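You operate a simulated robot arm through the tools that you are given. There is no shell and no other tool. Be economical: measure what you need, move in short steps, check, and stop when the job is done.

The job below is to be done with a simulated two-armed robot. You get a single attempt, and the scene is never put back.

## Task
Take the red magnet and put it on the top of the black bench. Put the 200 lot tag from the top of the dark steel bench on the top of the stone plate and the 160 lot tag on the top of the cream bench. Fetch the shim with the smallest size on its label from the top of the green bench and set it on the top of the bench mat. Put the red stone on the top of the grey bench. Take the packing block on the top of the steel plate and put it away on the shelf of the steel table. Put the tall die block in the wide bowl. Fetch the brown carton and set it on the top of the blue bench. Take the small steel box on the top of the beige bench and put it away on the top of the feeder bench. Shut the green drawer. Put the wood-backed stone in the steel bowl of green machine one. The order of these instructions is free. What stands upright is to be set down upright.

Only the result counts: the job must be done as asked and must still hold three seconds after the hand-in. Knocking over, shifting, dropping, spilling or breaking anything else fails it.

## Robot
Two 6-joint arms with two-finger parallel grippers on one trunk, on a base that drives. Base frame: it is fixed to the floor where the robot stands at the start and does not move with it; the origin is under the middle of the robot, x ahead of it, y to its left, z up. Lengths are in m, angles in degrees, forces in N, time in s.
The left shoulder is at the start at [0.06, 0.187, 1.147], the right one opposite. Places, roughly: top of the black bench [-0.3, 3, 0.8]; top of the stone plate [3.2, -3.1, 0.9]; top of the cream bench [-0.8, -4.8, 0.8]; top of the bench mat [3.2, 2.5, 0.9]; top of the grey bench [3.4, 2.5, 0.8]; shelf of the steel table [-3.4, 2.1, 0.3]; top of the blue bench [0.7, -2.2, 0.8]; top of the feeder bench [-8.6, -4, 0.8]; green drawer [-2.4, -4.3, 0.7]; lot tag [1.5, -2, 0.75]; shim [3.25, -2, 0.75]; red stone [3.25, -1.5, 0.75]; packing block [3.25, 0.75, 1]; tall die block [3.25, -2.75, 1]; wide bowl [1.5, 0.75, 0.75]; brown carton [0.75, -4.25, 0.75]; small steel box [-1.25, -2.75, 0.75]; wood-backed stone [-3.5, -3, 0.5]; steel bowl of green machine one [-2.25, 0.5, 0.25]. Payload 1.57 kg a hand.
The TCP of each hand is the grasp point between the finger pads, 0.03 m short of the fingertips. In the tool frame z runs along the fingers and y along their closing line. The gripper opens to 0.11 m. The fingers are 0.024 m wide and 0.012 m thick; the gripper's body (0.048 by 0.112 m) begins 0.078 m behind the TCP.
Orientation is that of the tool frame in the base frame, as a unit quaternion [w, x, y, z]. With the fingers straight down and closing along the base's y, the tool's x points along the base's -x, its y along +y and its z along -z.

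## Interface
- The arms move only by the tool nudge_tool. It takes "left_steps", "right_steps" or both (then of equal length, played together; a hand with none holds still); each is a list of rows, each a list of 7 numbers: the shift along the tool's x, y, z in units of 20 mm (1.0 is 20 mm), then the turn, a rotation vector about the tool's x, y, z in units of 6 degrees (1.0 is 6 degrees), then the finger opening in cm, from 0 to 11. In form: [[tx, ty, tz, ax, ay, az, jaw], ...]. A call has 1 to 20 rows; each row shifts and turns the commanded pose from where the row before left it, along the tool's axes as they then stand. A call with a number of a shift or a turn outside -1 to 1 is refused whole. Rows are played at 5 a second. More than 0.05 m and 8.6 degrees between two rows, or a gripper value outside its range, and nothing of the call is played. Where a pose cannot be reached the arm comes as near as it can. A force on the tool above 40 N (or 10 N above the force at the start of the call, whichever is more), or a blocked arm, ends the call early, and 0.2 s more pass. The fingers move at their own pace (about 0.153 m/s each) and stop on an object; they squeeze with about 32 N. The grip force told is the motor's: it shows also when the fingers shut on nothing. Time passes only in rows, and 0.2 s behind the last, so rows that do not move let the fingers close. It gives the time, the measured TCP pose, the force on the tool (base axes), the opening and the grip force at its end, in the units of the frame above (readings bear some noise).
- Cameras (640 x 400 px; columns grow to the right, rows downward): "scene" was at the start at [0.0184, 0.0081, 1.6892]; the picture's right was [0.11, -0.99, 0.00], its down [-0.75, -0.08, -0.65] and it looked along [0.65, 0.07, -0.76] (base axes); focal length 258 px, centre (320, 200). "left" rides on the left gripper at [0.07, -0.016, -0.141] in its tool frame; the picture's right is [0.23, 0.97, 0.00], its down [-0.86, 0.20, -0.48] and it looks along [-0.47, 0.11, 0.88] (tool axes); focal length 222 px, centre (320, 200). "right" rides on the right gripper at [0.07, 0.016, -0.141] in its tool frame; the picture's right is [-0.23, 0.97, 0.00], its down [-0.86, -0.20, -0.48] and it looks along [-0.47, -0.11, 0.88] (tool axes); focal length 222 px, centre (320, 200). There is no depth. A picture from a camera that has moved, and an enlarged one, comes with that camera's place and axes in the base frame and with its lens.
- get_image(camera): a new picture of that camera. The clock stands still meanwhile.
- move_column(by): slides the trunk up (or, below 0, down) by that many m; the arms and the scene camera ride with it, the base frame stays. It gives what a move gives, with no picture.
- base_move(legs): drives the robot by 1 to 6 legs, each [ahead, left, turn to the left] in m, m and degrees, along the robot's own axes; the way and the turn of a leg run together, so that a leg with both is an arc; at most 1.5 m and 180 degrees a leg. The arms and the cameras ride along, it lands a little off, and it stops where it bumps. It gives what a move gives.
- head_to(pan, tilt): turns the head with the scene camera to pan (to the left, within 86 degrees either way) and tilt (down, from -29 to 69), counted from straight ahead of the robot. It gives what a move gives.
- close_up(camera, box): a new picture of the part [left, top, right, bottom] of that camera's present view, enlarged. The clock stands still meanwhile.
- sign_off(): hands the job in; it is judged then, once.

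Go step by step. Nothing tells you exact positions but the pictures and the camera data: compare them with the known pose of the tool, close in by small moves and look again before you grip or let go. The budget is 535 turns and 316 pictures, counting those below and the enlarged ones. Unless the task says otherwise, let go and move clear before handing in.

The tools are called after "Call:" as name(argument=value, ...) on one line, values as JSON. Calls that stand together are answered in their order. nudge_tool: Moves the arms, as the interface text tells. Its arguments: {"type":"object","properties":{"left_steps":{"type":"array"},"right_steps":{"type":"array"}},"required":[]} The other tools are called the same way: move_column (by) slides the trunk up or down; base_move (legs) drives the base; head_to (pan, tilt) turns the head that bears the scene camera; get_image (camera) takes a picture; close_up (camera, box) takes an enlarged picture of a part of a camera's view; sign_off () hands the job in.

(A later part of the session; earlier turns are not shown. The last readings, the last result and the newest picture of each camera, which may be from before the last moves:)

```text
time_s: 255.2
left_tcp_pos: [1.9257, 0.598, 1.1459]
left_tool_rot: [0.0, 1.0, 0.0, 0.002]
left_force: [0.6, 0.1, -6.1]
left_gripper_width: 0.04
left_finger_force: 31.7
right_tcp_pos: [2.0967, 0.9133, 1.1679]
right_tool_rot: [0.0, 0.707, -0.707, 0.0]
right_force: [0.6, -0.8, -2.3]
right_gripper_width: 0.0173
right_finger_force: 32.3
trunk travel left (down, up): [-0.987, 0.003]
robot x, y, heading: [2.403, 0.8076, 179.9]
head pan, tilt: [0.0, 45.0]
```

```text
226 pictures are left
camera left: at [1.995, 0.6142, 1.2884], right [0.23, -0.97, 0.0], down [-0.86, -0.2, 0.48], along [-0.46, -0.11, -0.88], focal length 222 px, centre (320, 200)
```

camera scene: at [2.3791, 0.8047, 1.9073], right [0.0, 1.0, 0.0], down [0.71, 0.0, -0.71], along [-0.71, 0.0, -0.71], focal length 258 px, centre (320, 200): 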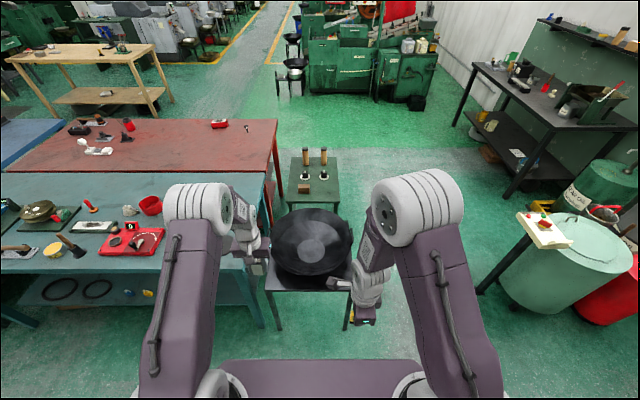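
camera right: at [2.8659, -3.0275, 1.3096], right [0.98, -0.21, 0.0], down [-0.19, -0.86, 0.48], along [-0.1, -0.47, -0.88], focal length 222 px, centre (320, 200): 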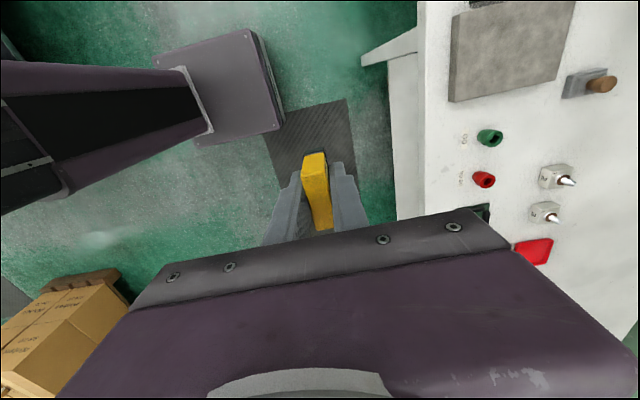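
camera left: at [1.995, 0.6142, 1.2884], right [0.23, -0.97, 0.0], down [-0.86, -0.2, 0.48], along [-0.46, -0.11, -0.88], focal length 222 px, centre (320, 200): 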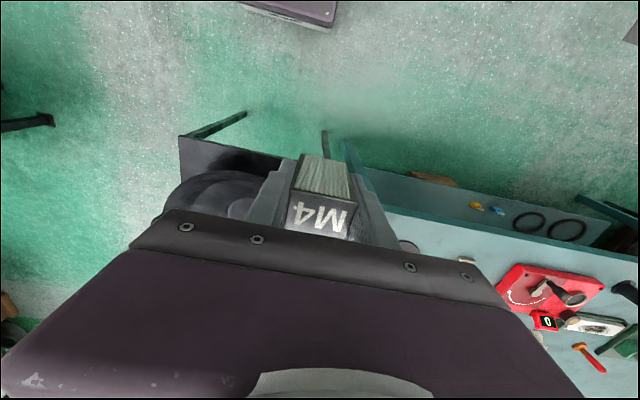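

The wok's centre is ≈(1.525, 0.768), its bottom ~0.61. I'll shift right and drive closer so the left hand is above it.

Call:
base_move(legs=[[0, -0.16, 0], [0.34, 0, 0]])

Call:
nudge_tool(left_steps=[[-0.5, 0, 0, 0, 0, 0, 1], [-0.5, 0, 0, 0, 0, 0, 1]])

Call:
get_image(camera="left")

Call:
get_image(camera="scene")

```text
time_s: 258.4
left_tcp_pos: [1.587, 0.7587, 1.1471]
left_tool_rot: [0.0, 1.0, 0.0, 0.0]
left_force: [0.3, -0.3, -6.9]
left_gripper_width: 0.0401
left_finger_force: 31.9
right_tcp_pos: [1.757, 1.0719, 1.1698]
right_tool_rot: [0.001, -0.707, 0.707, 0.0]
right_force: [0.7, -0.6, -0.6]
right_gripper_width: 0.0172
right_finger_force: 32.0
trunk travel left (down, up): [-0.987, 0.003]
robot x, y, heading: [2.0623, 0.9674, 179.8]
head pan, tilt: [0.0, 45.0]
```

```text
time_s: 259.0
left_tcp_pos: [1.5662, 0.7576, 1.1464]
left_tool_rot: [0.0, 1.0, 0.0, 0.001]
left_force: [0.5, -0.1, -6.9]
left_gripper_width: 0.04
left_finger_force: 31.9
right_tcp_pos: [1.7556, 1.0723, 1.1693]
right_tool_rot: [0.002, -0.707, 0.707, -0.001]
right_force: [-0.1, -0.9, -1.5]
right_gripper_width: 0.0171
right_finger_force: 32.0
trunk travel left (down, up): [-0.987, 0.003]
robot x, y, heading: [2.0558, 0.966, 180.2]
head pan, tilt: [0.0, 45.0]
```

```text
225 pictures are left
camera left: at [1.6342, 0.7743, 1.2887], right [0.23, -0.97, 0.0], down [-0.86, -0.2, 0.48], along [-0.46, -0.11, -0.88], focal length 222 px, centre (320, 200)
```

left: 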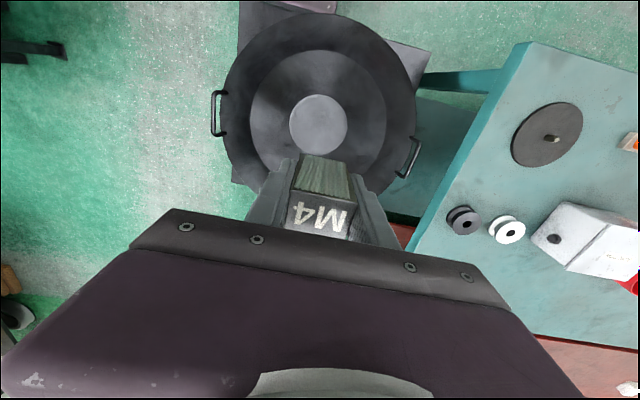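

```text
224 pictures are left
camera scene: at [2.0389, 0.965, 1.9073], right [0.0, 1.0, 0.0], down [0.71, 0.0, -0.71], along [-0.71, 0.0, -0.71], focal length 258 px, centre (320, 200)
```

scene: 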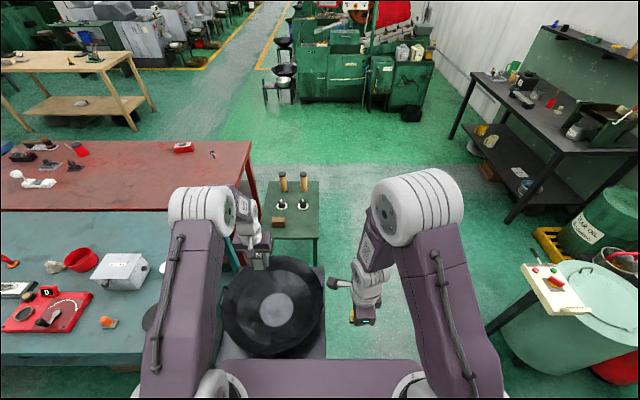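

The flat disc centre is ≈(1.527, 0.758, 0.63). Move right hand out of the way, centre left hand, then lower the trunk.

Call:
nudge_tool(left_steps=[[-0.65, 0, 0, 0, 0, 0, 1], [-0.65, 0, 0, 0, 0, 0, 1], [-0.65, 0, 0, 0, 0, 0, 1], [0, 0, 0, 0, 0, 0, 1], [0, 0, 0, 0, 0, 0, 1]], right_steps=[[-1, 0, -1, 0, 0, 0, 0.3], [-1, 0, -1, 0, 0, 0, 0.3], [-1, 0, -1, 0, 0, 0, 0.3], [-1, 0, -1, 0, 0, 0, 0.3], [-1, 0, -1, 0, 0, 0, 0.3]])

Call:
move_column(by=-0.4)

Call:
get_image(camera="left")

Call:
get_image(camera="scene")

```text
time_s: 260.2
left_tcp_pos: [1.527, 0.7597, 1.1463]
left_tool_rot: [0.0, 1.0, 0.0, 0.002]
left_force: [-0.5, -0.3, -6.4]
left_gripper_width: 0.0398
left_finger_force: 32.1
right_tcp_pos: [1.7544, 1.1736, 1.2686]
right_tool_rot: [-0.001, 0.708, -0.707, 0.0]
right_force: [-0.1, 0.1, -0.7]
right_gripper_width: 0.0172
right_finger_force: 31.9
trunk travel left (down, up): [-0.987, 0.003]
robot x, y, heading: [2.0599, 0.9659, 180.2]
head pan, tilt: [0.0, 45.0]
```

```text
time_s: 264.1
left_tcp_pos: [1.5268, 0.7587, 0.745]
left_tool_rot: [0.001, 1.0, 0.0, 0.001]
left_force: [0.3, -0.8, -6.0]
left_gripper_width: 0.0399
left_finger_force: 31.8
right_tcp_pos: [1.7554, 1.1738, 0.8699]
right_tool_rot: [0.001, -0.707, 0.707, -0.002]
right_force: [-0.8, -0.1, -0.9]
right_gripper_width: 0.0172
right_finger_force: 32.1
trunk travel left (down, up): [-0.587, 0.403]
robot x, y, heading: [2.0571, 0.9636, 180.0]
head pan, tilt: [0.0, 45.0]
```

```text
223 pictures are left
camera left: at [1.5947, 0.7745, 0.8885], right [0.23, -0.97, 0.0], down [-0.86, -0.2, 0.48], along [-0.46, -0.11, -0.88], focal length 222 px, centre (320, 200)
```

left: 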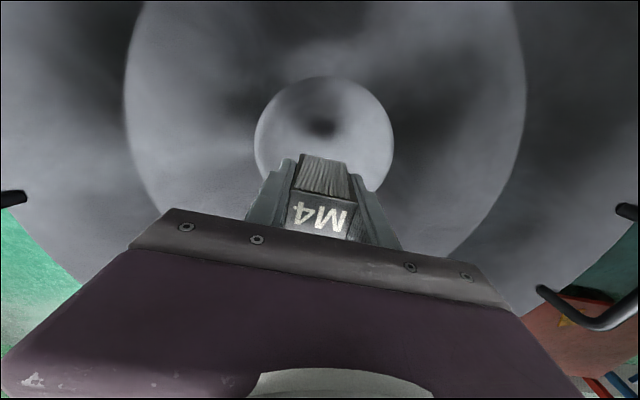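

```text
222 pictures are left
camera scene: at [2.0379, 0.9651, 1.5073], right [0.0, 1.0, 0.0], down [0.71, 0.0, -0.71], along [-0.71, 0.0, -0.71], focal length 258 px, centre (320, 200)
```

scene: 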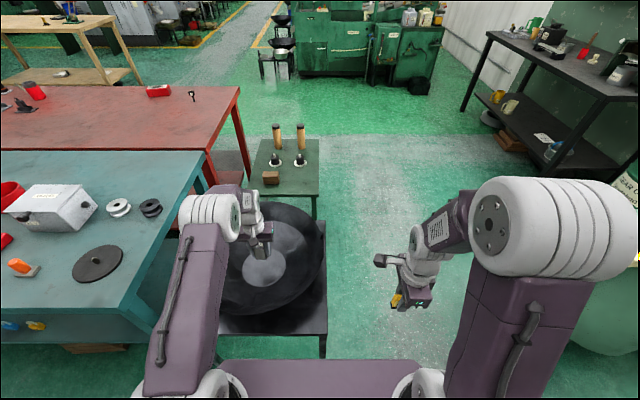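

Centre is fine within the disc. Lower towards the bottom carefully.

Call:
nudge_tool(left_steps=[[0.35, 0, 0.5, 0, 0, 0, 1], [0, 0, 0.5, 0, 0, 0, 1], [0, 0, 0.5, 0, 0, 0, 1], [0, 0, 0.5, 0, 0, 0, 1], [0, 0, 0.5, 0, 0, 0, 1], [0, 0, 0.5, 0, 0, 0, 1]])

Call:
nudge_tool(left_steps=[[0, 0, 0.2, 0, 0, 0, 1], [0, 0, 0.2, 0, 0, 0, 1]])

Call:
get_image(camera="left")

```text
time_s: 265.5
left_tcp_pos: [1.5333, 0.7578, 0.686]
left_tool_rot: [0.0, 1.0, 0.0, 0.002]
left_force: [0.5, 0.8, -6.2]
left_gripper_width: 0.0398
left_finger_force: 32.1
right_tcp_pos: [1.7551, 1.1731, 0.8682]
right_tool_rot: [-0.001, 0.708, -0.707, 0.001]
right_force: [-0.1, 0.1, -1.4]
right_gripper_width: 0.017
right_finger_force: 31.9
trunk travel left (down, up): [-0.587, 0.403]
robot x, y, heading: [2.06, 0.9658, 180.2]
head pan, tilt: [0.0, 45.0]
```

```text
time_s: 266.1
left_tcp_pos: [1.5337, 0.7592, 0.6783]
left_tool_rot: [0.0, 1.0, 0.001, 0.002]
left_force: [-0.1, -0.1, -7.1]
left_gripper_width: 0.0398
left_finger_force: 32.0
right_tcp_pos: [1.7546, 1.1717, 0.8686]
right_tool_rot: [-0.001, 0.707, -0.707, 0.001]
right_force: [-0.2, -0.5, -2.2]
right_gripper_width: 0.0174
right_finger_force: 32.0
trunk travel left (down, up): [-0.587, 0.403]
robot x, y, heading: [2.0561, 0.9645, 179.9]
head pan, tilt: [0.0, 45.0]
```

```text
221 pictures are left
camera left: at [1.6023, 0.7746, 0.8201], right [0.23, -0.97, 0.0], down [-0.86, -0.2, 0.48], along [-0.46, -0.11, -0.88], focal length 222 px, centre (320, 200)
```

left: 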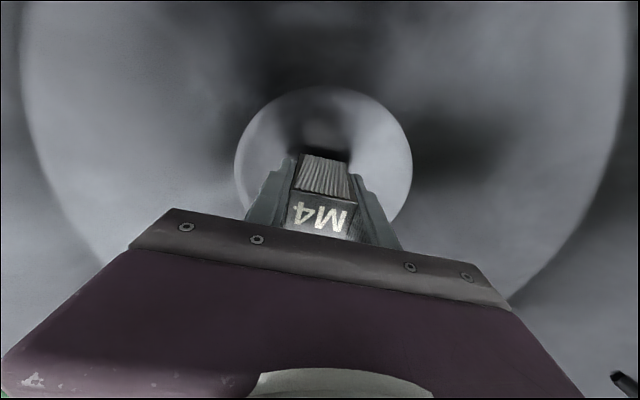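

Call:
nudge_tool(left_steps=[[0.2, 0, 0.2, 0, 0, 0, 1], [0, 0, 0.15, 0, 0, 0, 1]])

Call:
nudge_tool(left_steps=[[0, 0, 0.15, 0, 0, 0, 1], [0, 0, 0.15, 0, 0, 0, 1]])

Call:
nudge_tool(left_steps=[[0, 0, 0.15, 0, 0, 0, 1], [0, 0, 0.15, 0, 0, 0, 1]])

```text
time_s: 266.7
left_tcp_pos: [1.5369, 0.7584, 0.6711]
left_tool_rot: [0.0, 1.0, -0.001, 0.002]
left_force: [0.3, 0.2, -7.1]
left_gripper_width: 0.0398
left_finger_force: 31.8
right_tcp_pos: [1.7549, 1.1732, 0.8676]
right_tool_rot: [0.0, -0.707, 0.707, -0.001]
right_force: [0.8, -0.1, -1.8]
right_gripper_width: 0.0172
right_finger_force: 32.0
trunk travel left (down, up): [-0.587, 0.403]
robot x, y, heading: [2.0566, 0.9634, 180.1]
head pan, tilt: [0.0, 45.0]
```

```text
time_s: 267.3
left_tcp_pos: [1.5366, 0.7584, 0.6646]
left_tool_rot: [0.001, 1.0, 0.001, 0.002]
left_force: [-0.3, 0.4, -6.5]
left_gripper_width: 0.0398
left_finger_force: 32.1
right_tcp_pos: [1.7549, 1.1735, 0.8694]
right_tool_rot: [0.0, -0.707, 0.707, 0.0]
right_force: [0.8, -0.5, -1.3]
right_gripper_width: 0.0172
right_finger_force: 31.4
trunk travel left (down, up): [-0.587, 0.403]
robot x, y, heading: [2.0619, 0.9659, 179.9]
head pan, tilt: [0.0, 45.0]
```

```text
time_s: 267.9
left_tcp_pos: [1.5385, 0.7587, 0.6624]
left_tool_rot: [0.001, 1.0, 0.0, -0.003]
left_force: [1.4, -4.3, 22.1]
left_gripper_width: 0.0401
left_finger_force: 32.1
right_tcp_pos: [1.7563, 1.1729, 0.8711]
right_tool_rot: [0.0, -0.707, 0.708, 0.001]
right_force: [0.6, -0.5, -1.3]
right_gripper_width: 0.017
right_finger_force: 31.6
trunk travel left (down, up): [-0.587, 0.403]
robot x, y, heading: [2.0598, 0.9693, 179.8]
head pan, tilt: [0.0, 45.0]
```

Contact. Ease up slightly, release, and rise.

Call:
nudge_tool(left_steps=[[0, 0, -0.15, 0, 0, 0, 1], [0, 0, 0, 0, 0, 0, 6], [0, 0, 0, 0, 0, 0, 6], [0, 0, -0.5, 0, 0, 0, 6], [0, 0, -1, 0, 0, 0, 6], [0, 0, -1, 0, 0, 0, 6], [0, 0, -1, 0, 0, 0, 6], [0, 0, -1, 0, 0, 0, 6]])

Call:
move_column(by=0.4)

Call:
get_image(camera="left")

```text
time_s: 269.7
left_tcp_pos: [1.5365, 0.7597, 0.7542]
left_tool_rot: [0.0, 1.0, 0.0, 0.001]
left_force: [0.3, -0.3, -0.1]
left_gripper_width: 0.0602
left_finger_force: 0.0
right_tcp_pos: [1.7552, 1.1721, 0.8693]
right_tool_rot: [0.001, -0.707, 0.707, 0.0]
right_force: [-0.5, -0.6, -1.8]
right_gripper_width: 0.0174
right_finger_force: 31.9
trunk travel left (down, up): [-0.587, 0.403]
robot x, y, heading: [2.0607, 0.9666, 180.0]
head pan, tilt: [0.0, 45.0]
```

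```text
time_s: 273.5
left_tcp_pos: [1.5354, 0.7597, 1.1529]
left_tool_rot: [0.0, 1.0, 0.0, 0.001]
left_force: [-0.1, -0.2, -0.1]
left_gripper_width: 0.0597
left_finger_force: 0.0
right_tcp_pos: [1.7548, 1.1727, 1.2694]
right_tool_rot: [0.0, -0.707, 0.708, -0.001]
right_force: [-0.4, -0.3, -1.4]
right_gripper_width: 0.0173
right_finger_force: 31.9
trunk travel left (down, up): [-0.987, 0.003]
robot x, y, heading: [2.0651, 0.9655, 180.2]
head pan, tilt: [0.0, 45.0]
```

```text
220 pictures are left
camera left: at [1.6063, 0.7753, 1.295], right [0.23, -0.97, 0.0], down [-0.86, -0.2, 0.48], along [-0.46, -0.11, -0.88], focal length 222 px, centre (320, 200)
```

left: 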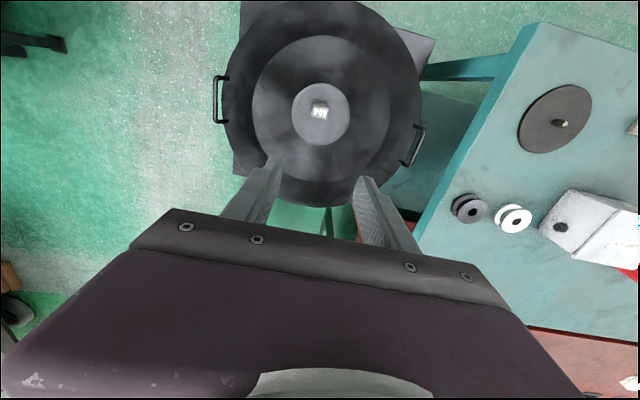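

Die block stands in the wok. Next: packing block on the brown bench with the left hand.

Call:
base_move(legs=[[-0.35, 0, 0], [0, 0, -90], [0, 0, -90], [0, -0.52, 0], [0.25, 0, 0]])

Call:
get_image(camera="left")

Call:
get_image(camera="scene")

```text
time_s: 287.5
left_tcp_pos: [3.1779, 0.6427, 1.1559]
left_tool_rot: [0.001, 0.003, 1.0, -0.001]
left_force: [-0.5, -0.7, -0.8]
left_gripper_width: 0.06
left_finger_force: 0.0
right_tcp_pos: [2.9579, 0.2312, 1.2698]
right_tool_rot: [0.001, 0.709, 0.705, 0.001]
right_force: [0.2, -0.3, -2.3]
right_gripper_width: 0.0176
right_finger_force: 31.6
trunk travel left (down, up): [-0.987, 0.003]
robot x, y, heading: [2.6566, 0.4423, -0.2]
head pan, tilt: [0.0, 45.0]
```

```text
219 pictures are left
camera left: at [3.1086, 0.6271, 1.2967], right [-0.22, 0.97, 0.0], down [0.86, 0.19, 0.48], along [0.47, 0.11, -0.88], focal length 222 px, centre (320, 200)
```

left: 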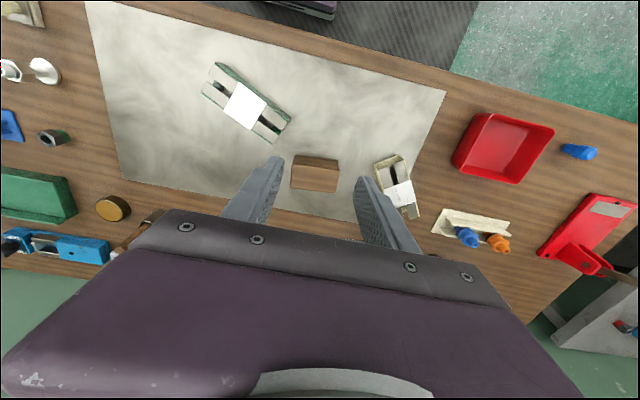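

```text
218 pictures are left
camera scene: at [2.6757, 0.4392, 1.9074], right [-0.01, -1.0, 0.0], down [-0.7, 0.0, -0.71], along [0.71, 0.0, -0.7], focal length 258 px, centre (320, 200)
```

scene: 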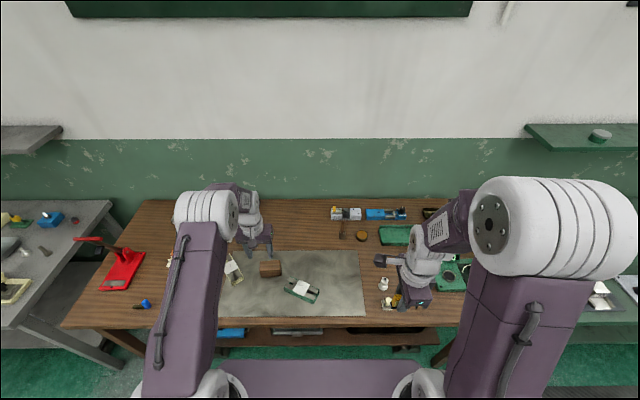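

Call:
close_up(camera="left", box=[240, 110, 400, 230])

Call:
close_up(camera="scene", box=[210, 230, 330, 310])

```text
3.33 times, centred on (320, 170) of left
camera zoom: at [3.1086, 0.6271, 1.2967], right [-0.22, 0.97, 0.0], down [0.86, 0.19, 0.48], along [0.47, 0.11, -0.88], focal length 740 px, centre (320, 300)
```

zoom: 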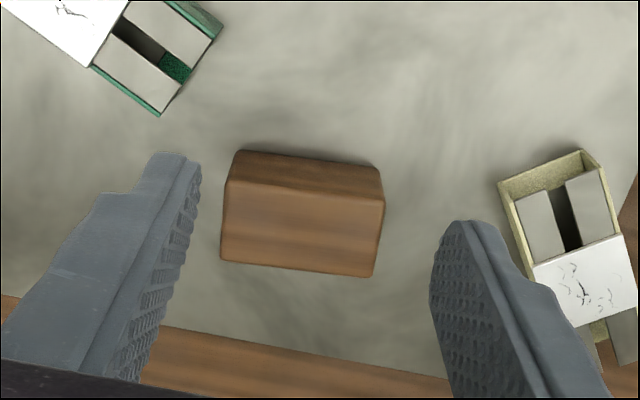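

```text
5.00 times, centred on (270, 270) of scene
camera zoom: at [2.6757, 0.4392, 1.9074], right [-0.01, -1.0, 0.0], down [-0.7, 0.0, -0.71], along [0.71, 0.0, -0.7], focal length 1291 px, centre (570, -150)
```

zoom: 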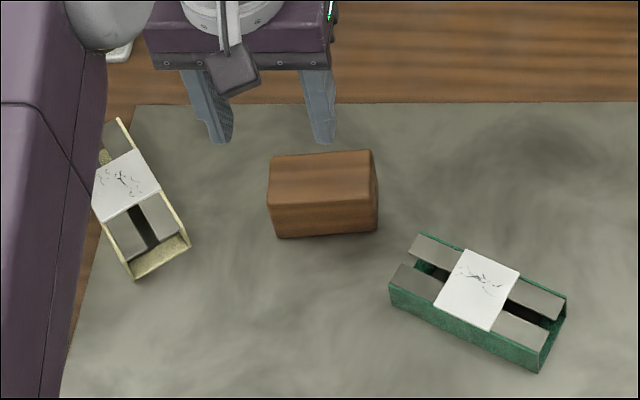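

Block long side lies along y (~8.5 cm), so I rotate the left gripper 90° to grip across x, and drive 0.1 closer.

Call:
nudge_tool(left_steps=[[0, 0, 0, 0, 0, -1, 9], [0, 0, 0, 0, 0, -1, 9], [0, 0, 0, 0, 0, -1, 9], [0, 0, 0, 0, 0, -1, 9], [0, 0, 0, 0, 0, -1, 9], [0, 0, 0, 0, 0, -1, 9], [0, 0, 0, 0, 0, -1, 9], [0, 0, 0, 0, 0, -1, 9], [0, 0, 0, 0, 0, -1, 9], [0, 0, 0, 0, 0, -1, 9], [0, 0, 0, 0, 0, -1, 9], [0, 0, 0, 0, 0, -1, 9], [0, 0, 0, 0, 0, -1, 9], [0, 0, 0, 0, 0, -1, 9], [0, 0, 0, 0, 0, -1, 9]])

Call:
base_move(legs=[[0.09, 0, 0]])

Call:
nudge_tool(left_steps=[[0, 0, 1, 0, 0, 0, 9], [0, 0, 1, 0, 0, 0, 9]])

Call:
get_image(camera="left")

```text
time_s: 290.7
left_tcp_pos: [3.1824, 0.6436, 1.1525]
left_tool_rot: [0.0, -0.706, 0.708, 0.001]
left_force: [-0.1, 0.0, 0.9]
left_gripper_width: 0.0901
left_finger_force: 0.1
right_tcp_pos: [2.9615, 0.2319, 1.2685]
right_tool_rot: [0.0, 0.709, 0.705, -0.001]
right_force: [0.2, -0.1, -1.4]
right_gripper_width: 0.0173
right_finger_force: 32.1
trunk travel left (down, up): [-0.987, 0.003]
robot x, y, heading: [2.659, 0.4381, -0.4]
head pan, tilt: [0.0, 45.0]
```

```text
time_s: 291.8
left_tcp_pos: [3.2629, 0.6433, 1.1577]
left_tool_rot: [0.002, -0.705, 0.709, -0.003]
left_force: [-0.1, -1.1, 1.4]
left_gripper_width: 0.0899
left_finger_force: 0.0
right_tcp_pos: [3.041, 0.2306, 1.2716]
right_tool_rot: [0.002, 0.708, 0.706, 0.002]
right_force: [-0.8, -0.8, -1.3]
right_gripper_width: 0.0169
right_finger_force: 32.4
trunk travel left (down, up): [-0.987, 0.003]
robot x, y, heading: [2.7476, 0.4372, -0.5]
head pan, tilt: [0.0, 45.0]
```

```text
time_s: 292.4
left_tcp_pos: [3.2685, 0.644, 1.1151]
left_tool_rot: [0.001, -0.705, 0.709, -0.001]
left_force: [-0.1, -0.4, 0.6]
left_gripper_width: 0.09
left_finger_force: 0.0
right_tcp_pos: [3.0465, 0.2309, 1.2698]
right_tool_rot: [0.001, 0.709, 0.706, 0.0]
right_force: [-0.4, -0.8, -0.5]
right_gripper_width: 0.0174
right_finger_force: 32.2
trunk travel left (down, up): [-0.987, 0.003]
robot x, y, heading: [2.7411, 0.4399, -0.4]
head pan, tilt: [0.0, 45.0]
```

```text
215 pictures are left
camera left: at [3.283, 0.5734, 1.2569], right [-0.97, -0.22, 0.0], down [-0.2, 0.86, 0.48], along [-0.11, 0.47, -0.88], focal length 222 px, centre (320, 200)
```

left: 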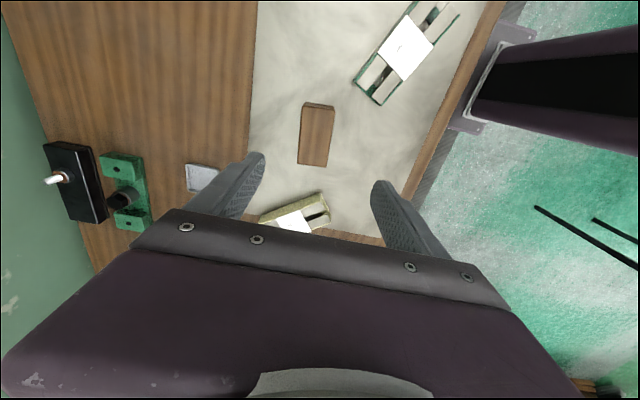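

Centred. Lower the trunk, then verify.

Call:
move_column(by=-0.14)

Call:
nudge_tool(left_steps=[[-0.3, 0, 0.5, 0, 0, 0, 9], [0, 0, 0.5, 0, 0, 0, 9]])

Call:
get_image(camera="left")

```text
time_s: 294.1
left_tcp_pos: [3.2716, 0.6431, 0.9742]
left_tool_rot: [0.0, -0.705, 0.709, 0.0]
left_force: [0.4, 0.5, -0.4]
left_gripper_width: 0.0898
left_finger_force: 0.0
right_tcp_pos: [3.0512, 0.2316, 1.128]
right_tool_rot: [0.0, 0.709, 0.705, -0.002]
right_force: [0.9, 0.2, -1.1]
right_gripper_width: 0.0176
right_finger_force: 32.4
trunk travel left (down, up): [-0.847, 0.143]
robot x, y, heading: [2.7481, 0.4387, -0.5]
head pan, tilt: [0.0, 45.0]
```

```text
time_s: 294.7
left_tcp_pos: [3.272, 0.6508, 0.9513]
left_tool_rot: [-0.001, -0.706, 0.709, 0.0]
left_force: [-0.5, 0.5, -0.1]
left_gripper_width: 0.09
left_finger_force: 0.1
right_tcp_pos: [3.0516, 0.23, 1.1291]
right_tool_rot: [-0.001, 0.708, 0.706, -0.001]
right_force: [-0.4, 0.7, -2.3]
right_gripper_width: 0.0176
right_finger_force: 32.2
trunk travel left (down, up): [-0.847, 0.143]
robot x, y, heading: [2.7491, 0.4374, -0.4]
head pan, tilt: [0.0, 45.0]
```

```text
214 pictures are left
camera left: at [3.2879, 0.5795, 1.0941], right [-0.97, -0.22, 0.0], down [-0.19, 0.86, 0.48], along [-0.11, 0.47, -0.88], focal length 222 px, centre (320, 200)
```

left: 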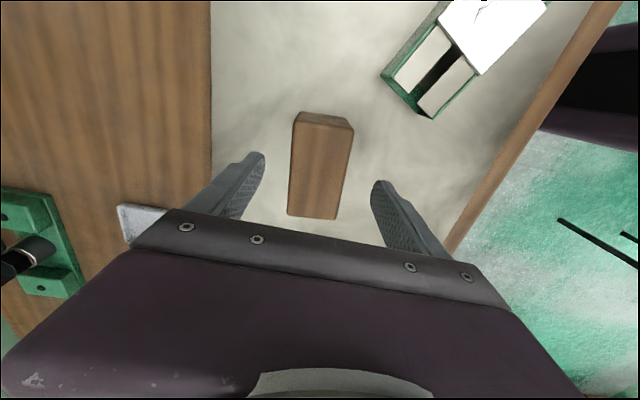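

Call:
nudge_tool(left_steps=[[0, 0, 0.8, 0, 0, 0, 9], [0, 0, 0.8, 0, 0, 0, 9], [0, 0, 0.6, 0, 0, 0, 9], [0, 0, 0.2, 0, 0, 0, 9]])

Call:
close_up(camera="left", box=[220, 80, 440, 250])

```text
time_s: 295.7
left_tcp_pos: [3.2728, 0.6512, 0.9048]
left_tool_rot: [0.0, -0.705, 0.709, 0.0]
left_force: [-0.5, 0.4, 0.2]
left_gripper_width: 0.0899
left_finger_force: 0.0
right_tcp_pos: [3.0503, 0.23, 1.1295]
right_tool_rot: [-0.001, 0.708, 0.706, -0.001]
right_force: [0.0, 0.6, -1.5]
right_gripper_width: 0.0173
right_finger_force: 32.5
trunk travel left (down, up): [-0.847, 0.143]
robot x, y, heading: [2.7479, 0.438, -0.4]
head pan, tilt: [0.0, 45.0]
```

```text
2.35 times, centred on (330, 165) of left
camera zoom: at [3.2874, 0.5795, 1.0465], right [-0.97, -0.22, 0.0], down [-0.19, 0.86, 0.48], along [-0.11, 0.47, -0.88], focal length 523 px, centre (296, 282)
```

zoom: 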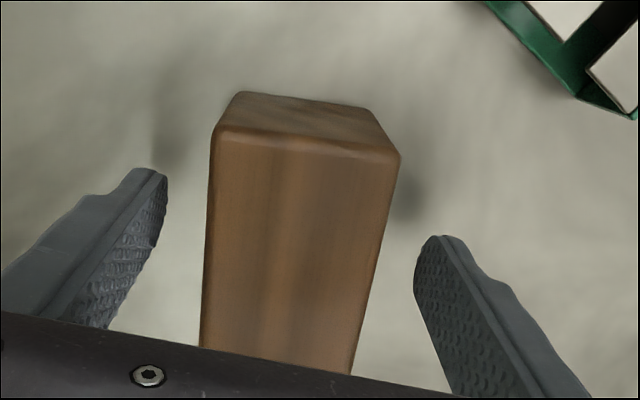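

Call:
nudge_tool(left_steps=[[0, 0, 0.3, 0, 0, 0, 9], [0, 0, 0, 0, 0, 0, 2], [0, 0, 0, 0, 0, 0, 2], [0, 0, 0, 0, 0, 0, 2], [0, 0, -0.5, 0, 0, 0, 2], [0, 0, -1, 0, 0, 0, 2], [0, 0, -1, 0, 0, 0, 2]])

Call:
move_column(by=0.14)

Call:
get_image(camera="left")

```text
time_s: 297.3
left_tcp_pos: [3.2715, 0.6499, 0.9497]
left_tool_rot: [-0.001, -0.705, 0.709, 0.0]
left_force: [0.7, 0.1, -1.6]
left_gripper_width: 0.0499
left_finger_force: 31.8
right_tcp_pos: [3.0494, 0.2307, 1.129]
right_tool_rot: [-0.001, 0.708, 0.706, 0.0]
right_force: [-0.3, 0.7, -0.6]
right_gripper_width: 0.0172
right_finger_force: 31.9
trunk travel left (down, up): [-0.847, 0.143]
robot x, y, heading: [2.7483, 0.4348, -0.4]
head pan, tilt: [0.0, 45.0]
```

```text
time_s: 298.9
left_tcp_pos: [3.2723, 0.6489, 1.09]
left_tool_rot: [-0.002, -0.705, 0.709, 0.002]
left_force: [-0.5, 0.2, -1.3]
left_gripper_width: 0.0497
left_finger_force: 32.6
right_tcp_pos: [3.0518, 0.2311, 1.2681]
right_tool_rot: [-0.001, 0.708, 0.706, -0.001]
right_force: [-0.3, 0.5, -1.6]
right_gripper_width: 0.0172
right_finger_force: 31.7
trunk travel left (down, up): [-0.987, 0.003]
robot x, y, heading: [2.7479, 0.4351, -0.4]
head pan, tilt: [0.0, 45.0]
```

```text
212 pictures are left
camera left: at [3.2882, 0.5794, 1.2309], right [-0.97, -0.22, 0.0], down [-0.19, 0.86, 0.48], along [-0.11, 0.47, -0.88], focal length 222 px, centre (320, 200)
```

left: 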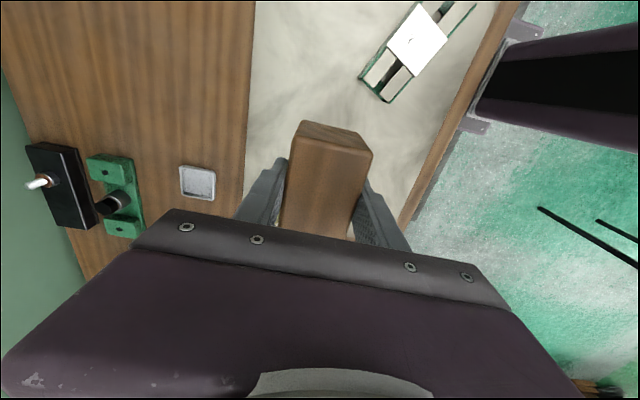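

Packing block held. Raise and drive out of the aisle through the gap to the west side.

Call:
nudge_tool(left_steps=[[0, 0, -1, 0, 0, 0, 2], [0, 0, -1, 0, 0, 0, 2], [0, 0.5, -1, 0, 0, 0, 2], [0, 1, -1, 0, 0, 0, 2], [0, 1, -1, 0, 0, 0, 2]])

Call:
base_move(legs=[[-0.34, 0, 0.3], [0, 1.08, 0], [0, 0, 90], [0, 0, 90], [1.5, 0, 0], [1.4, 0, 0]])

Call:
head_to(pan=0, tilt=15)

Call:
get_image(camera="scene")

Call:
close_up(camera="scene", box=[160, 130, 480, 330])

```text
time_s: 300.1
left_tcp_pos: [3.2206, 0.6498, 1.1901]
left_tool_rot: [-0.001, -0.705, 0.709, 0.001]
left_force: [0.2, -0.2, -2.6]
left_gripper_width: 0.0496
left_finger_force: 31.7
right_tcp_pos: [3.0499, 0.2296, 1.2693]
right_tool_rot: [0.0, 0.708, 0.706, -0.001]
right_force: [-0.1, -0.4, -1.8]
right_gripper_width: 0.0172
right_finger_force: 31.5
trunk travel left (down, up): [-0.987, 0.003]
robot x, y, heading: [2.7498, 0.4394, -0.6]
head pan, tilt: [0.0, 45.0]
```

```text
time_s: 328.8
left_tcp_pos: [-0.96, 1.3159, 1.1884]
left_tool_rot: [0.0, 0.704, 0.71, 0.001]
left_force: [0.3, -0.1, -1.4]
left_gripper_width: 0.0497
left_finger_force: 32.5
right_tcp_pos: [-0.7949, 1.7383, 1.2689]
right_tool_rot: [0.0, 0.71, -0.704, 0.0]
right_force: [0.9, -0.7, -0.5]
right_gripper_width: 0.0173
right_finger_force: 32.2
trunk travel left (down, up): [-0.987, 0.003]
robot x, y, heading: [-0.488, 1.5355, -179.6]
head pan, tilt: [0.0, 45.0]
```

```text
time_s: 329.7
left_tcp_pos: [-0.9617, 1.3161, 1.1884]
left_tool_rot: [0.001, 0.704, 0.71, 0.002]
left_force: [0.1, -0.7, -1.9]
left_gripper_width: 0.0498
left_finger_force: 32.2
right_tcp_pos: [-0.7956, 1.7374, 1.2686]
right_tool_rot: [-0.001, 0.71, -0.704, 0.002]
right_force: [-0.2, 0.0, -1.2]
right_gripper_width: 0.0175
right_finger_force: 31.8
trunk travel left (down, up): [-0.987, 0.003]
robot x, y, heading: [-0.4885, 1.5338, -179.6]
head pan, tilt: [0.0, 15.0]
```

```text
211 pictures are left
camera scene: at [-0.5235, 1.5326, 1.954], right [-0.01, 1.0, 0.0], down [0.26, 0.0, -0.97], along [-0.97, -0.01, -0.26], focal length 258 px, centre (320, 200)
```

scene: 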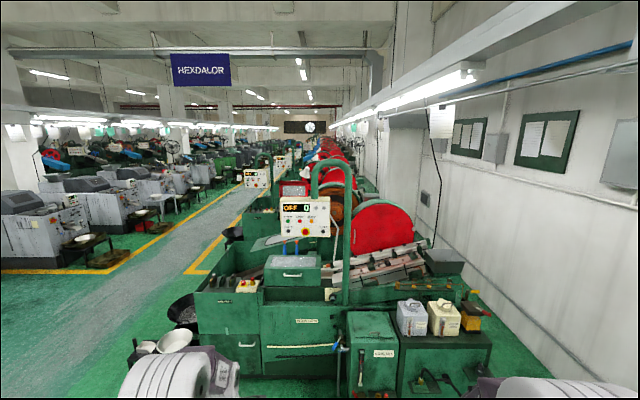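

```text
2.00 times, centred on (320, 230) of scene
camera zoom: at [-0.5235, 1.5326, 1.954], right [-0.01, 1.0, 0.0], down [0.26, 0.0, -0.97], along [-0.97, -0.01, -0.26], focal length 516 px, centre (320, 140)
```

zoom: 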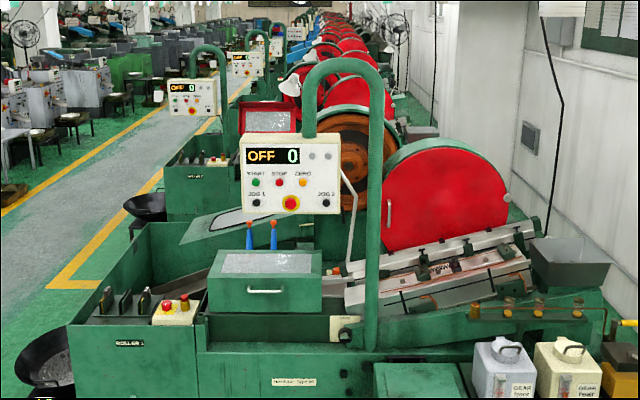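

The steel table must be behind/between green machines. Drive along the main aisle and look right.

Call:
base_move(legs=[[0, 1.5, 0], [0, 0.7, 0], [1.5, 0, 0], [1.2, 0, 0]])

Call:
head_to(pan=-70, tilt=25)

Call:
get_image(camera="scene")

Call:
head_to(pan=60, tilt=20)

Call:
get_image(camera="scene")

```text
time_s: 353.4
left_tcp_pos: [-3.6768, -0.8373, 1.1889]
left_tool_rot: [0.0, 0.715, 0.699, 0.001]
left_force: [-0.6, -0.6, -1.2]
left_gripper_width: 0.0498
left_finger_force: 32.2
right_tcp_pos: [-3.4984, -0.4211, 1.2682]
right_tool_rot: [0.001, -0.699, 0.715, -0.001]
right_force: [-0.9, 0.3, -1.2]
right_gripper_width: 0.0172
right_finger_force: 31.9
trunk travel left (down, up): [-0.987, 0.003]
robot x, y, heading: [-3.2031, -0.6332, 178.6]
head pan, tilt: [0.0, 15.0]
```

```text
time_s: 354.8
left_tcp_pos: [-3.6787, -0.8389, 1.189]
left_tool_rot: [0.001, 0.715, 0.699, 0.001]
left_force: [0.2, 0.5, -1.1]
left_gripper_width: 0.0496
left_finger_force: 31.2
right_tcp_pos: [-3.4992, -0.4219, 1.2687]
right_tool_rot: [0.002, -0.699, 0.715, -0.001]
right_force: [0.0, -0.3, -1.2]
right_gripper_width: 0.0171
right_finger_force: 31.9
trunk travel left (down, up): [-0.987, 0.003]
robot x, y, heading: [-3.2013, -0.6353, 178.8]
head pan, tilt: [-70.0, 25.0]
```

```text
209 pictures are left
camera scene: at [-3.1697, -0.5498, 1.9379], right [0.95, 0.32, 0.0], down [0.14, -0.4, -0.91], along [-0.29, 0.86, -0.42], focal length 258 px, centre (320, 200)
```

scene: 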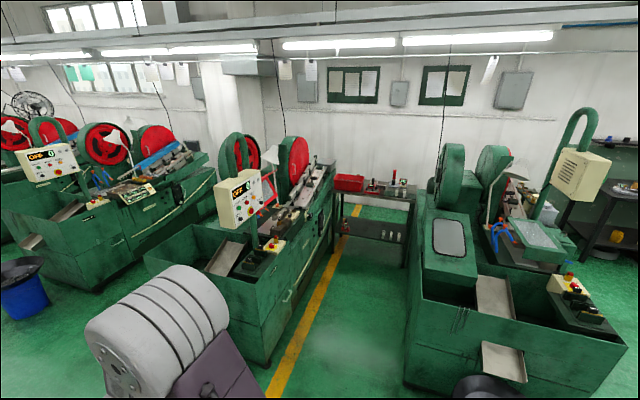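

```text
time_s: 356.9
left_tcp_pos: [-3.6784, -0.8379, 1.1882]
left_tool_rot: [0.001, 0.715, 0.699, 0.001]
left_force: [0.2, 0.1, -2.0]
left_gripper_width: 0.0496
left_finger_force: 31.7
right_tcp_pos: [-3.5005, -0.4212, 1.2695]
right_tool_rot: [0.001, -0.699, 0.715, -0.001]
right_force: [0.5, 0.3, -0.9]
right_gripper_width: 0.0173
right_finger_force: 31.9
trunk travel left (down, up): [-0.987, 0.003]
robot x, y, heading: [-3.1987, -0.6364, 178.5]
head pan, tilt: [60.0, 20.0]
```

```text
208 pictures are left
camera scene: at [-3.1887, -0.7166, 1.9459], right [-0.85, 0.52, 0.0], down [0.18, 0.29, -0.94], along [-0.49, -0.8, -0.34], focal length 258 px, centre (320, 200)
```

scene: 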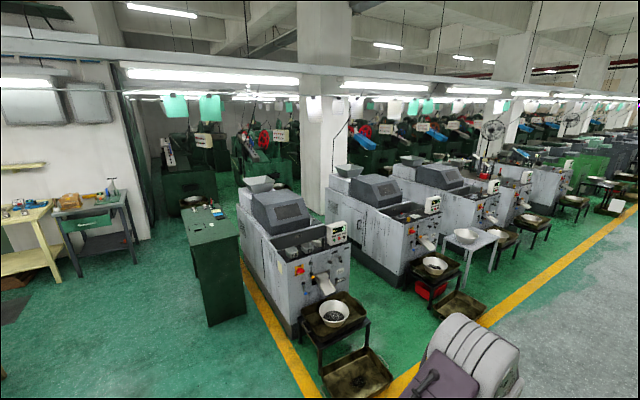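

The steel table stands between the two machines (x≈-3.4, y≈2). I'll enter that corridor partway and inspect the table and shelf.

Call:
base_move(legs=[[0.25, 0, 1.5], [0, 0, -90], [0.9, 0, 0]])

Call:
head_to(pan=0, tilt=30)

Call:
get_image(camera="scene")

Call:
close_up(camera="scene", box=[220, 100, 420, 300])

```text
time_s: 366.9
left_tcp_pos: [-3.652, 0.7409, 1.1892]
left_tool_rot: [0.002, 1.0, -0.005, 0.0]
left_force: [0.5, -0.1, -0.3]
left_gripper_width: 0.0497
left_finger_force: 31.9
right_tcp_pos: [-3.234, 0.5687, 1.2703]
right_tool_rot: [0.0, 0.003, 1.0, -0.001]
right_force: [0.1, 0.3, -1.7]
right_gripper_width: 0.0174
right_finger_force: 32.1
trunk travel left (down, up): [-0.987, 0.003]
robot x, y, heading: [-3.4448, 0.2668, 89.8]
head pan, tilt: [60.0, 20.0]
```

```text
time_s: 368.2
left_tcp_pos: [-3.6527, 0.7415, 1.1891]
left_tool_rot: [0.001, 1.0, -0.003, 0.0]
left_force: [0.2, -0.8, -2.1]
left_gripper_width: 0.0496
left_finger_force: 31.7
right_tcp_pos: [-3.2341, 0.5706, 1.2683]
right_tool_rot: [-0.001, 0.004, 1.0, -0.003]
right_force: [-0.8, 0.2, -2.0]
right_gripper_width: 0.0174
right_finger_force: 32.4
trunk travel left (down, up): [-0.987, 0.003]
robot x, y, heading: [-3.4429, 0.2694, 89.4]
head pan, tilt: [0.0, 30.0]
```

```text
207 pictures are left
camera scene: at [-3.4417, 0.2981, 1.9299], right [1.0, -0.01, 0.0], down [0.0, -0.5, -0.87], along [0.01, 0.87, -0.5], focal length 258 px, centre (320, 200)
```

scene: 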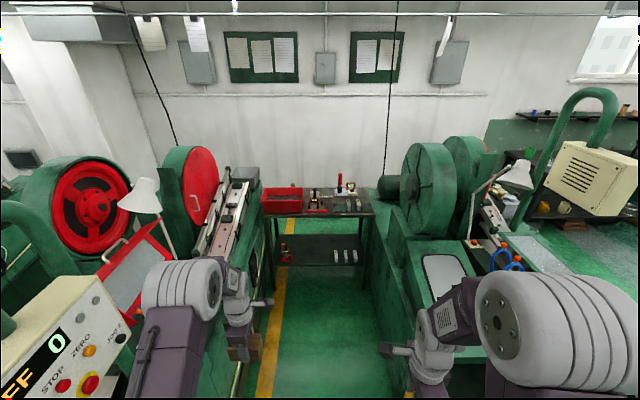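

```text
2.00 times, centred on (320, 200) of scene
camera zoom: at [-3.4417, 0.2981, 1.9299], right [1.0, -0.01, 0.0], down [0.0, -0.5, -0.87], along [0.01, 0.87, -0.5], focal length 516 px, centre (320, 200)
```

zoom: 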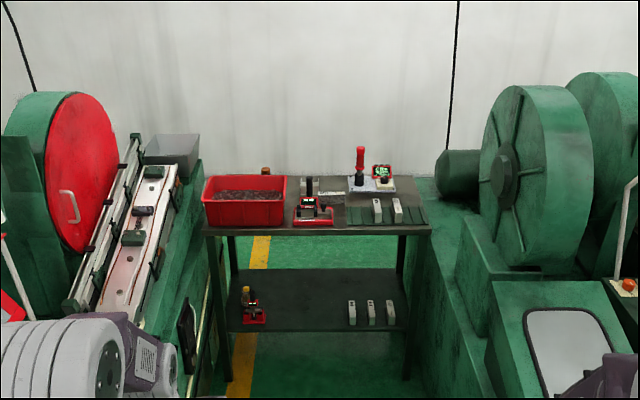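

The shelf (z≈0.3) is recessed under the table top, with a free middle region at x≈-3.45. I'll need a forward-tilted hand. First rotate the left wrist back 90° (closing along x), retract the right hand and advance.

Call:
nudge_tool(left_steps=[[0, 0, 0, 0, 0, 1, 2], [0, 0, 0, 0, 0, 1, 2], [0, 0, 0, 0, 0, 1, 2], [0, 0, 0, 0, 0, 1, 2], [0, 0, 0, 0, 0, 1, 2], [0, 0, 0, 0, 0, 1, 2], [0, 0, 0, 0, 0, 1, 2], [0, 0, 0, 0, 0, 1, 2], [0, 0, 0, 0, 0, 1, 2], [0, 0, 0, 0, 0, 1, 2], [0, 0, 0, 0, 0, 1, 2], [0, 0, 0, 0, 0, 1, 2], [0, 0, 0, 0, 0, 1, 2], [0, 0, 0, 0, 0, 1, 2], [0, 0, 0, 0, 0, 1, 2]])

Call:
base_move(legs=[[0.65, -0.04, 0.4]])

Call:
head_to(pan=0, tilt=50)

Call:
get_image(camera="scene")

Call:
get_image(camera="left")

Call:
get_image(camera="right")

```text
time_s: 371.4
left_tcp_pos: [-3.6535, 0.7431, 1.1882]
left_tool_rot: [-0.001, -0.704, 0.71, -0.001]
left_force: [0.4, 0.4, -2.5]
left_gripper_width: 0.0497
left_finger_force: 31.9
right_tcp_pos: [-3.2343, 0.571, 1.2683]
right_tool_rot: [0.0, 0.004, 1.0, -0.001]
right_force: [-0.9, -0.1, -1.5]
right_gripper_width: 0.0173
right_finger_force: 32.0
trunk travel left (down, up): [-0.987, 0.003]
robot x, y, heading: [-3.4439, 0.2679, 89.6]
head pan, tilt: [0.0, 30.0]
```

```text
time_s: 375.0
left_tcp_pos: [-3.6141, 1.391, 1.1898]
left_tool_rot: [0.0, 0.708, -0.707, 0.001]
left_force: [0.0, -0.1, -1.9]
left_gripper_width: 0.0497
left_finger_force: 32.5
right_tcp_pos: [-3.1937, 1.2215, 1.2693]
right_tool_rot: [0.0, 0.0, 1.0, -0.002]
right_force: [-0.4, 0.0, -1.5]
right_gripper_width: 0.0171
right_finger_force: 32.3
trunk travel left (down, up): [-0.987, 0.003]
robot x, y, heading: [-3.4041, 0.923, 89.9]
head pan, tilt: [0.0, 30.0]
```

```text
time_s: 375.9
left_tcp_pos: [-3.6131, 1.3922, 1.189]
left_tool_rot: [0.002, 0.708, -0.706, 0.001]
left_force: [-0.4, -0.7, -1.1]
left_gripper_width: 0.0499
left_finger_force: 31.6
right_tcp_pos: [-3.1938, 1.2254, 1.2688]
right_tool_rot: [0.001, -0.001, 1.0, -0.001]
right_force: [0.6, -0.3, -1.7]
right_gripper_width: 0.0172
right_finger_force: 31.6
trunk travel left (down, up): [-0.987, 0.003]
robot x, y, heading: [-3.3969, 0.9207, 90.1]
head pan, tilt: [0.0, 50.0]
```

```text
205 pictures are left
camera scene: at [-3.3991, 0.9371, 1.9004], right [1.0, 0.0, 0.0], down [0.0, -0.77, -0.64], along [0.0, 0.64, -0.77], focal length 258 px, centre (320, 200)
```

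scene: 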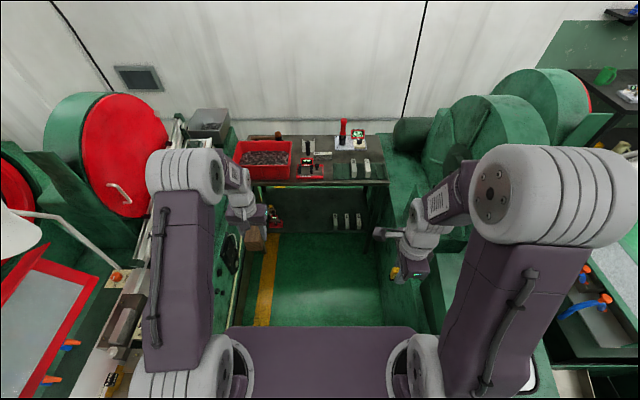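

```text
204 pictures are left
camera left: at [-3.5975, 1.3229, 1.3307], right [-0.97, -0.23, 0.0], down [-0.2, 0.86, 0.48], along [-0.11, 0.46, -0.88], focal length 222 px, centre (320, 200)
```

left: 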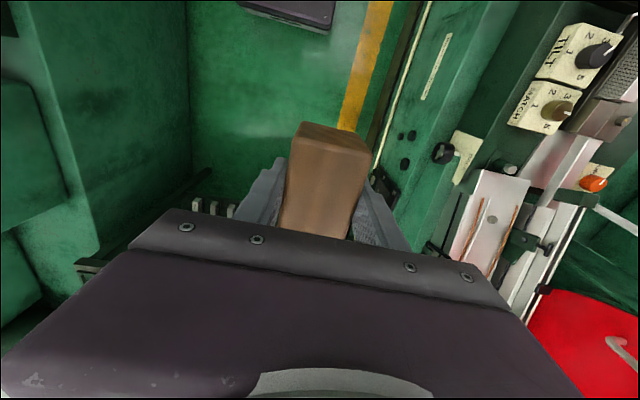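

```text
203 pictures are left
camera right: at [-3.2643, 1.2398, 1.4114], right [0.23, 0.97, 0.0], down [0.86, -0.2, 0.48], along [0.47, -0.11, -0.88], focal length 222 px, centre (320, 200)
```

right: 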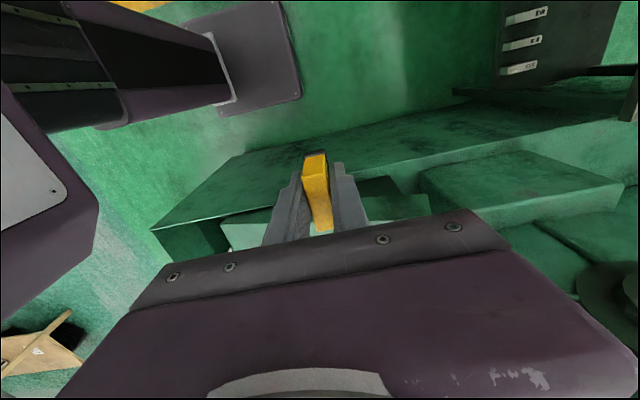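

Corridor is ≈1.0 m wide (x −3.95…−2.93). I shift left for right-elbow clearance, bring the left hand inward and tilt it forward 36°.

Call:
base_move(legs=[[0, 0.11, 0]])

Call:
nudge_tool(left_steps=[[-0.5, -0.9, 0, 0, 0, 0, 2], [-0.5, -0.9, 0, 0, 0, 0, 2], [-0.5, -0.9, 0, 0, 0, 0, 2], [-0.5, -0.9, 0, 0, 0, 0, 2], [-0.5, -0.9, 0, 0, 0, 0, 2], [-0.5, -0.9, 0, 0, 0, 0, 2], [-0.5, -0.9, 0, 0, 0, 0, 2], [-0.5, -0.9, 0, 0, 0, 0, 2], [-0.5, -0.9, 0, 0, 0, 0, 2], [0, 0, 0, 0, -1, 0, 2], [0, 0, 0, 0, -1, 0, 2], [0, 0, 0, 0, -1, 0, 2], [0, 0, 0, 0, -1, 0, 2], [0, 0, 0, 0, -1, 0, 2], [0, 0, 0, 0, -1, 0, 2]])

Call:
get_image(camera="scene")

```text
time_s: 377.1
left_tcp_pos: [-3.718, 1.3926, 1.1897]
left_tool_rot: [0.003, 0.707, -0.707, -0.002]
left_force: [0.3, 1.2, -1.8]
left_gripper_width: 0.0497
left_finger_force: 32.1
right_tcp_pos: [-3.2975, 1.2231, 1.2673]
right_tool_rot: [-0.002, -0.001, 1.0, -0.002]
right_force: [1.7, 0.2, -1.0]
right_gripper_width: 0.0173
right_finger_force: 32.2
trunk travel left (down, up): [-0.987, 0.003]
robot x, y, heading: [-3.5086, 0.9169, 90.1]
head pan, tilt: [0.0, 50.0]
```

```text
time_s: 380.2
left_tcp_pos: [-3.5689, 1.4812, 1.1861]
left_tool_rot: [-0.179, 0.684, -0.678, -0.202]
left_force: [0.7, 0.9, -2.0]
left_gripper_width: 0.0496
left_finger_force: 32.4
left hand out of reach, approached as far as the arm can: row 15
right_tcp_pos: [-3.3037, 1.2245, 1.2677]
right_tool_rot: [0.0, -0.001, 1.0, -0.002]
right_force: [-0.4, -0.5, -0.8]
right_gripper_width: 0.0173
right_finger_force: 31.9
trunk travel left (down, up): [-0.987, 0.003]
robot x, y, heading: [-3.5124, 0.9197, 89.8]
head pan, tilt: [0.0, 50.0]
```

```text
202 pictures are left
camera scene: at [-3.5091, 0.9368, 1.9004], right [1.0, 0.0, 0.0], down [0.0, -0.77, -0.64], along [0.0, 0.64, -0.77], focal length 258 px, centre (320, 200)
```

scene: 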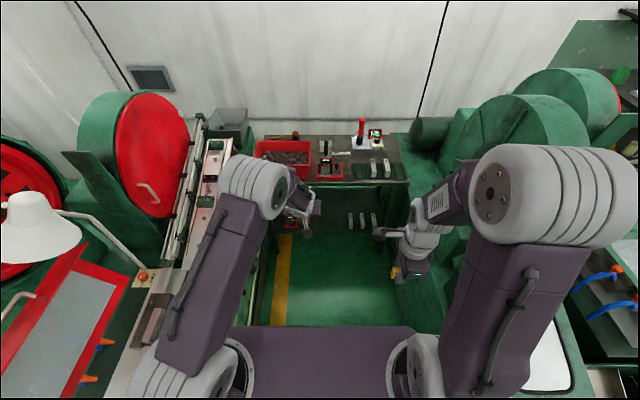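

Tilt is ~31°, good enough. Lower the trunk in stages, checking clearance.

Call:
move_column(by=-0.45)

Call:
get_image(camera="scene")

Call:
get_image(camera="left")

```text
refused: -0.45 is not a number from -0.4 to 0.4
```

```text
201 pictures are left
camera scene: at [-3.5091, 0.9368, 1.9004], right [1.0, 0.0, 0.0], down [0.0, -0.77, -0.64], along [0.0, 0.64, -0.77], focal length 258 px, centre (320, 200)
```

scene: 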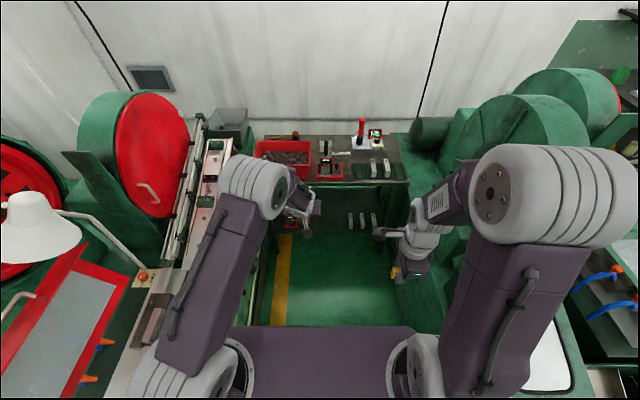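

```text
200 pictures are left
camera left: at [-3.5486, 1.3486, 1.2719], right [-0.97, -0.21, -0.09], down [-0.18, 0.48, 0.86], along [-0.14, 0.85, -0.51], focal length 222 px, centre (320, 200)
```

left: 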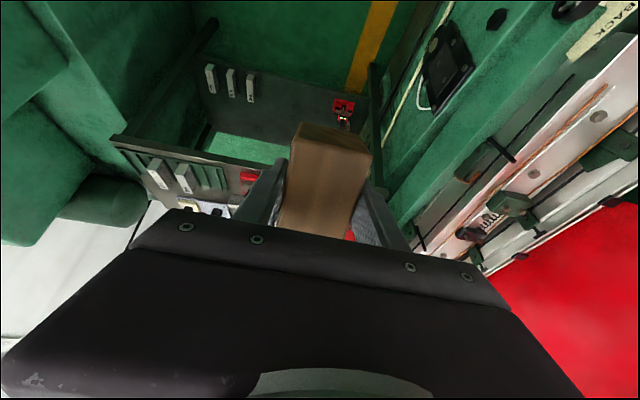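

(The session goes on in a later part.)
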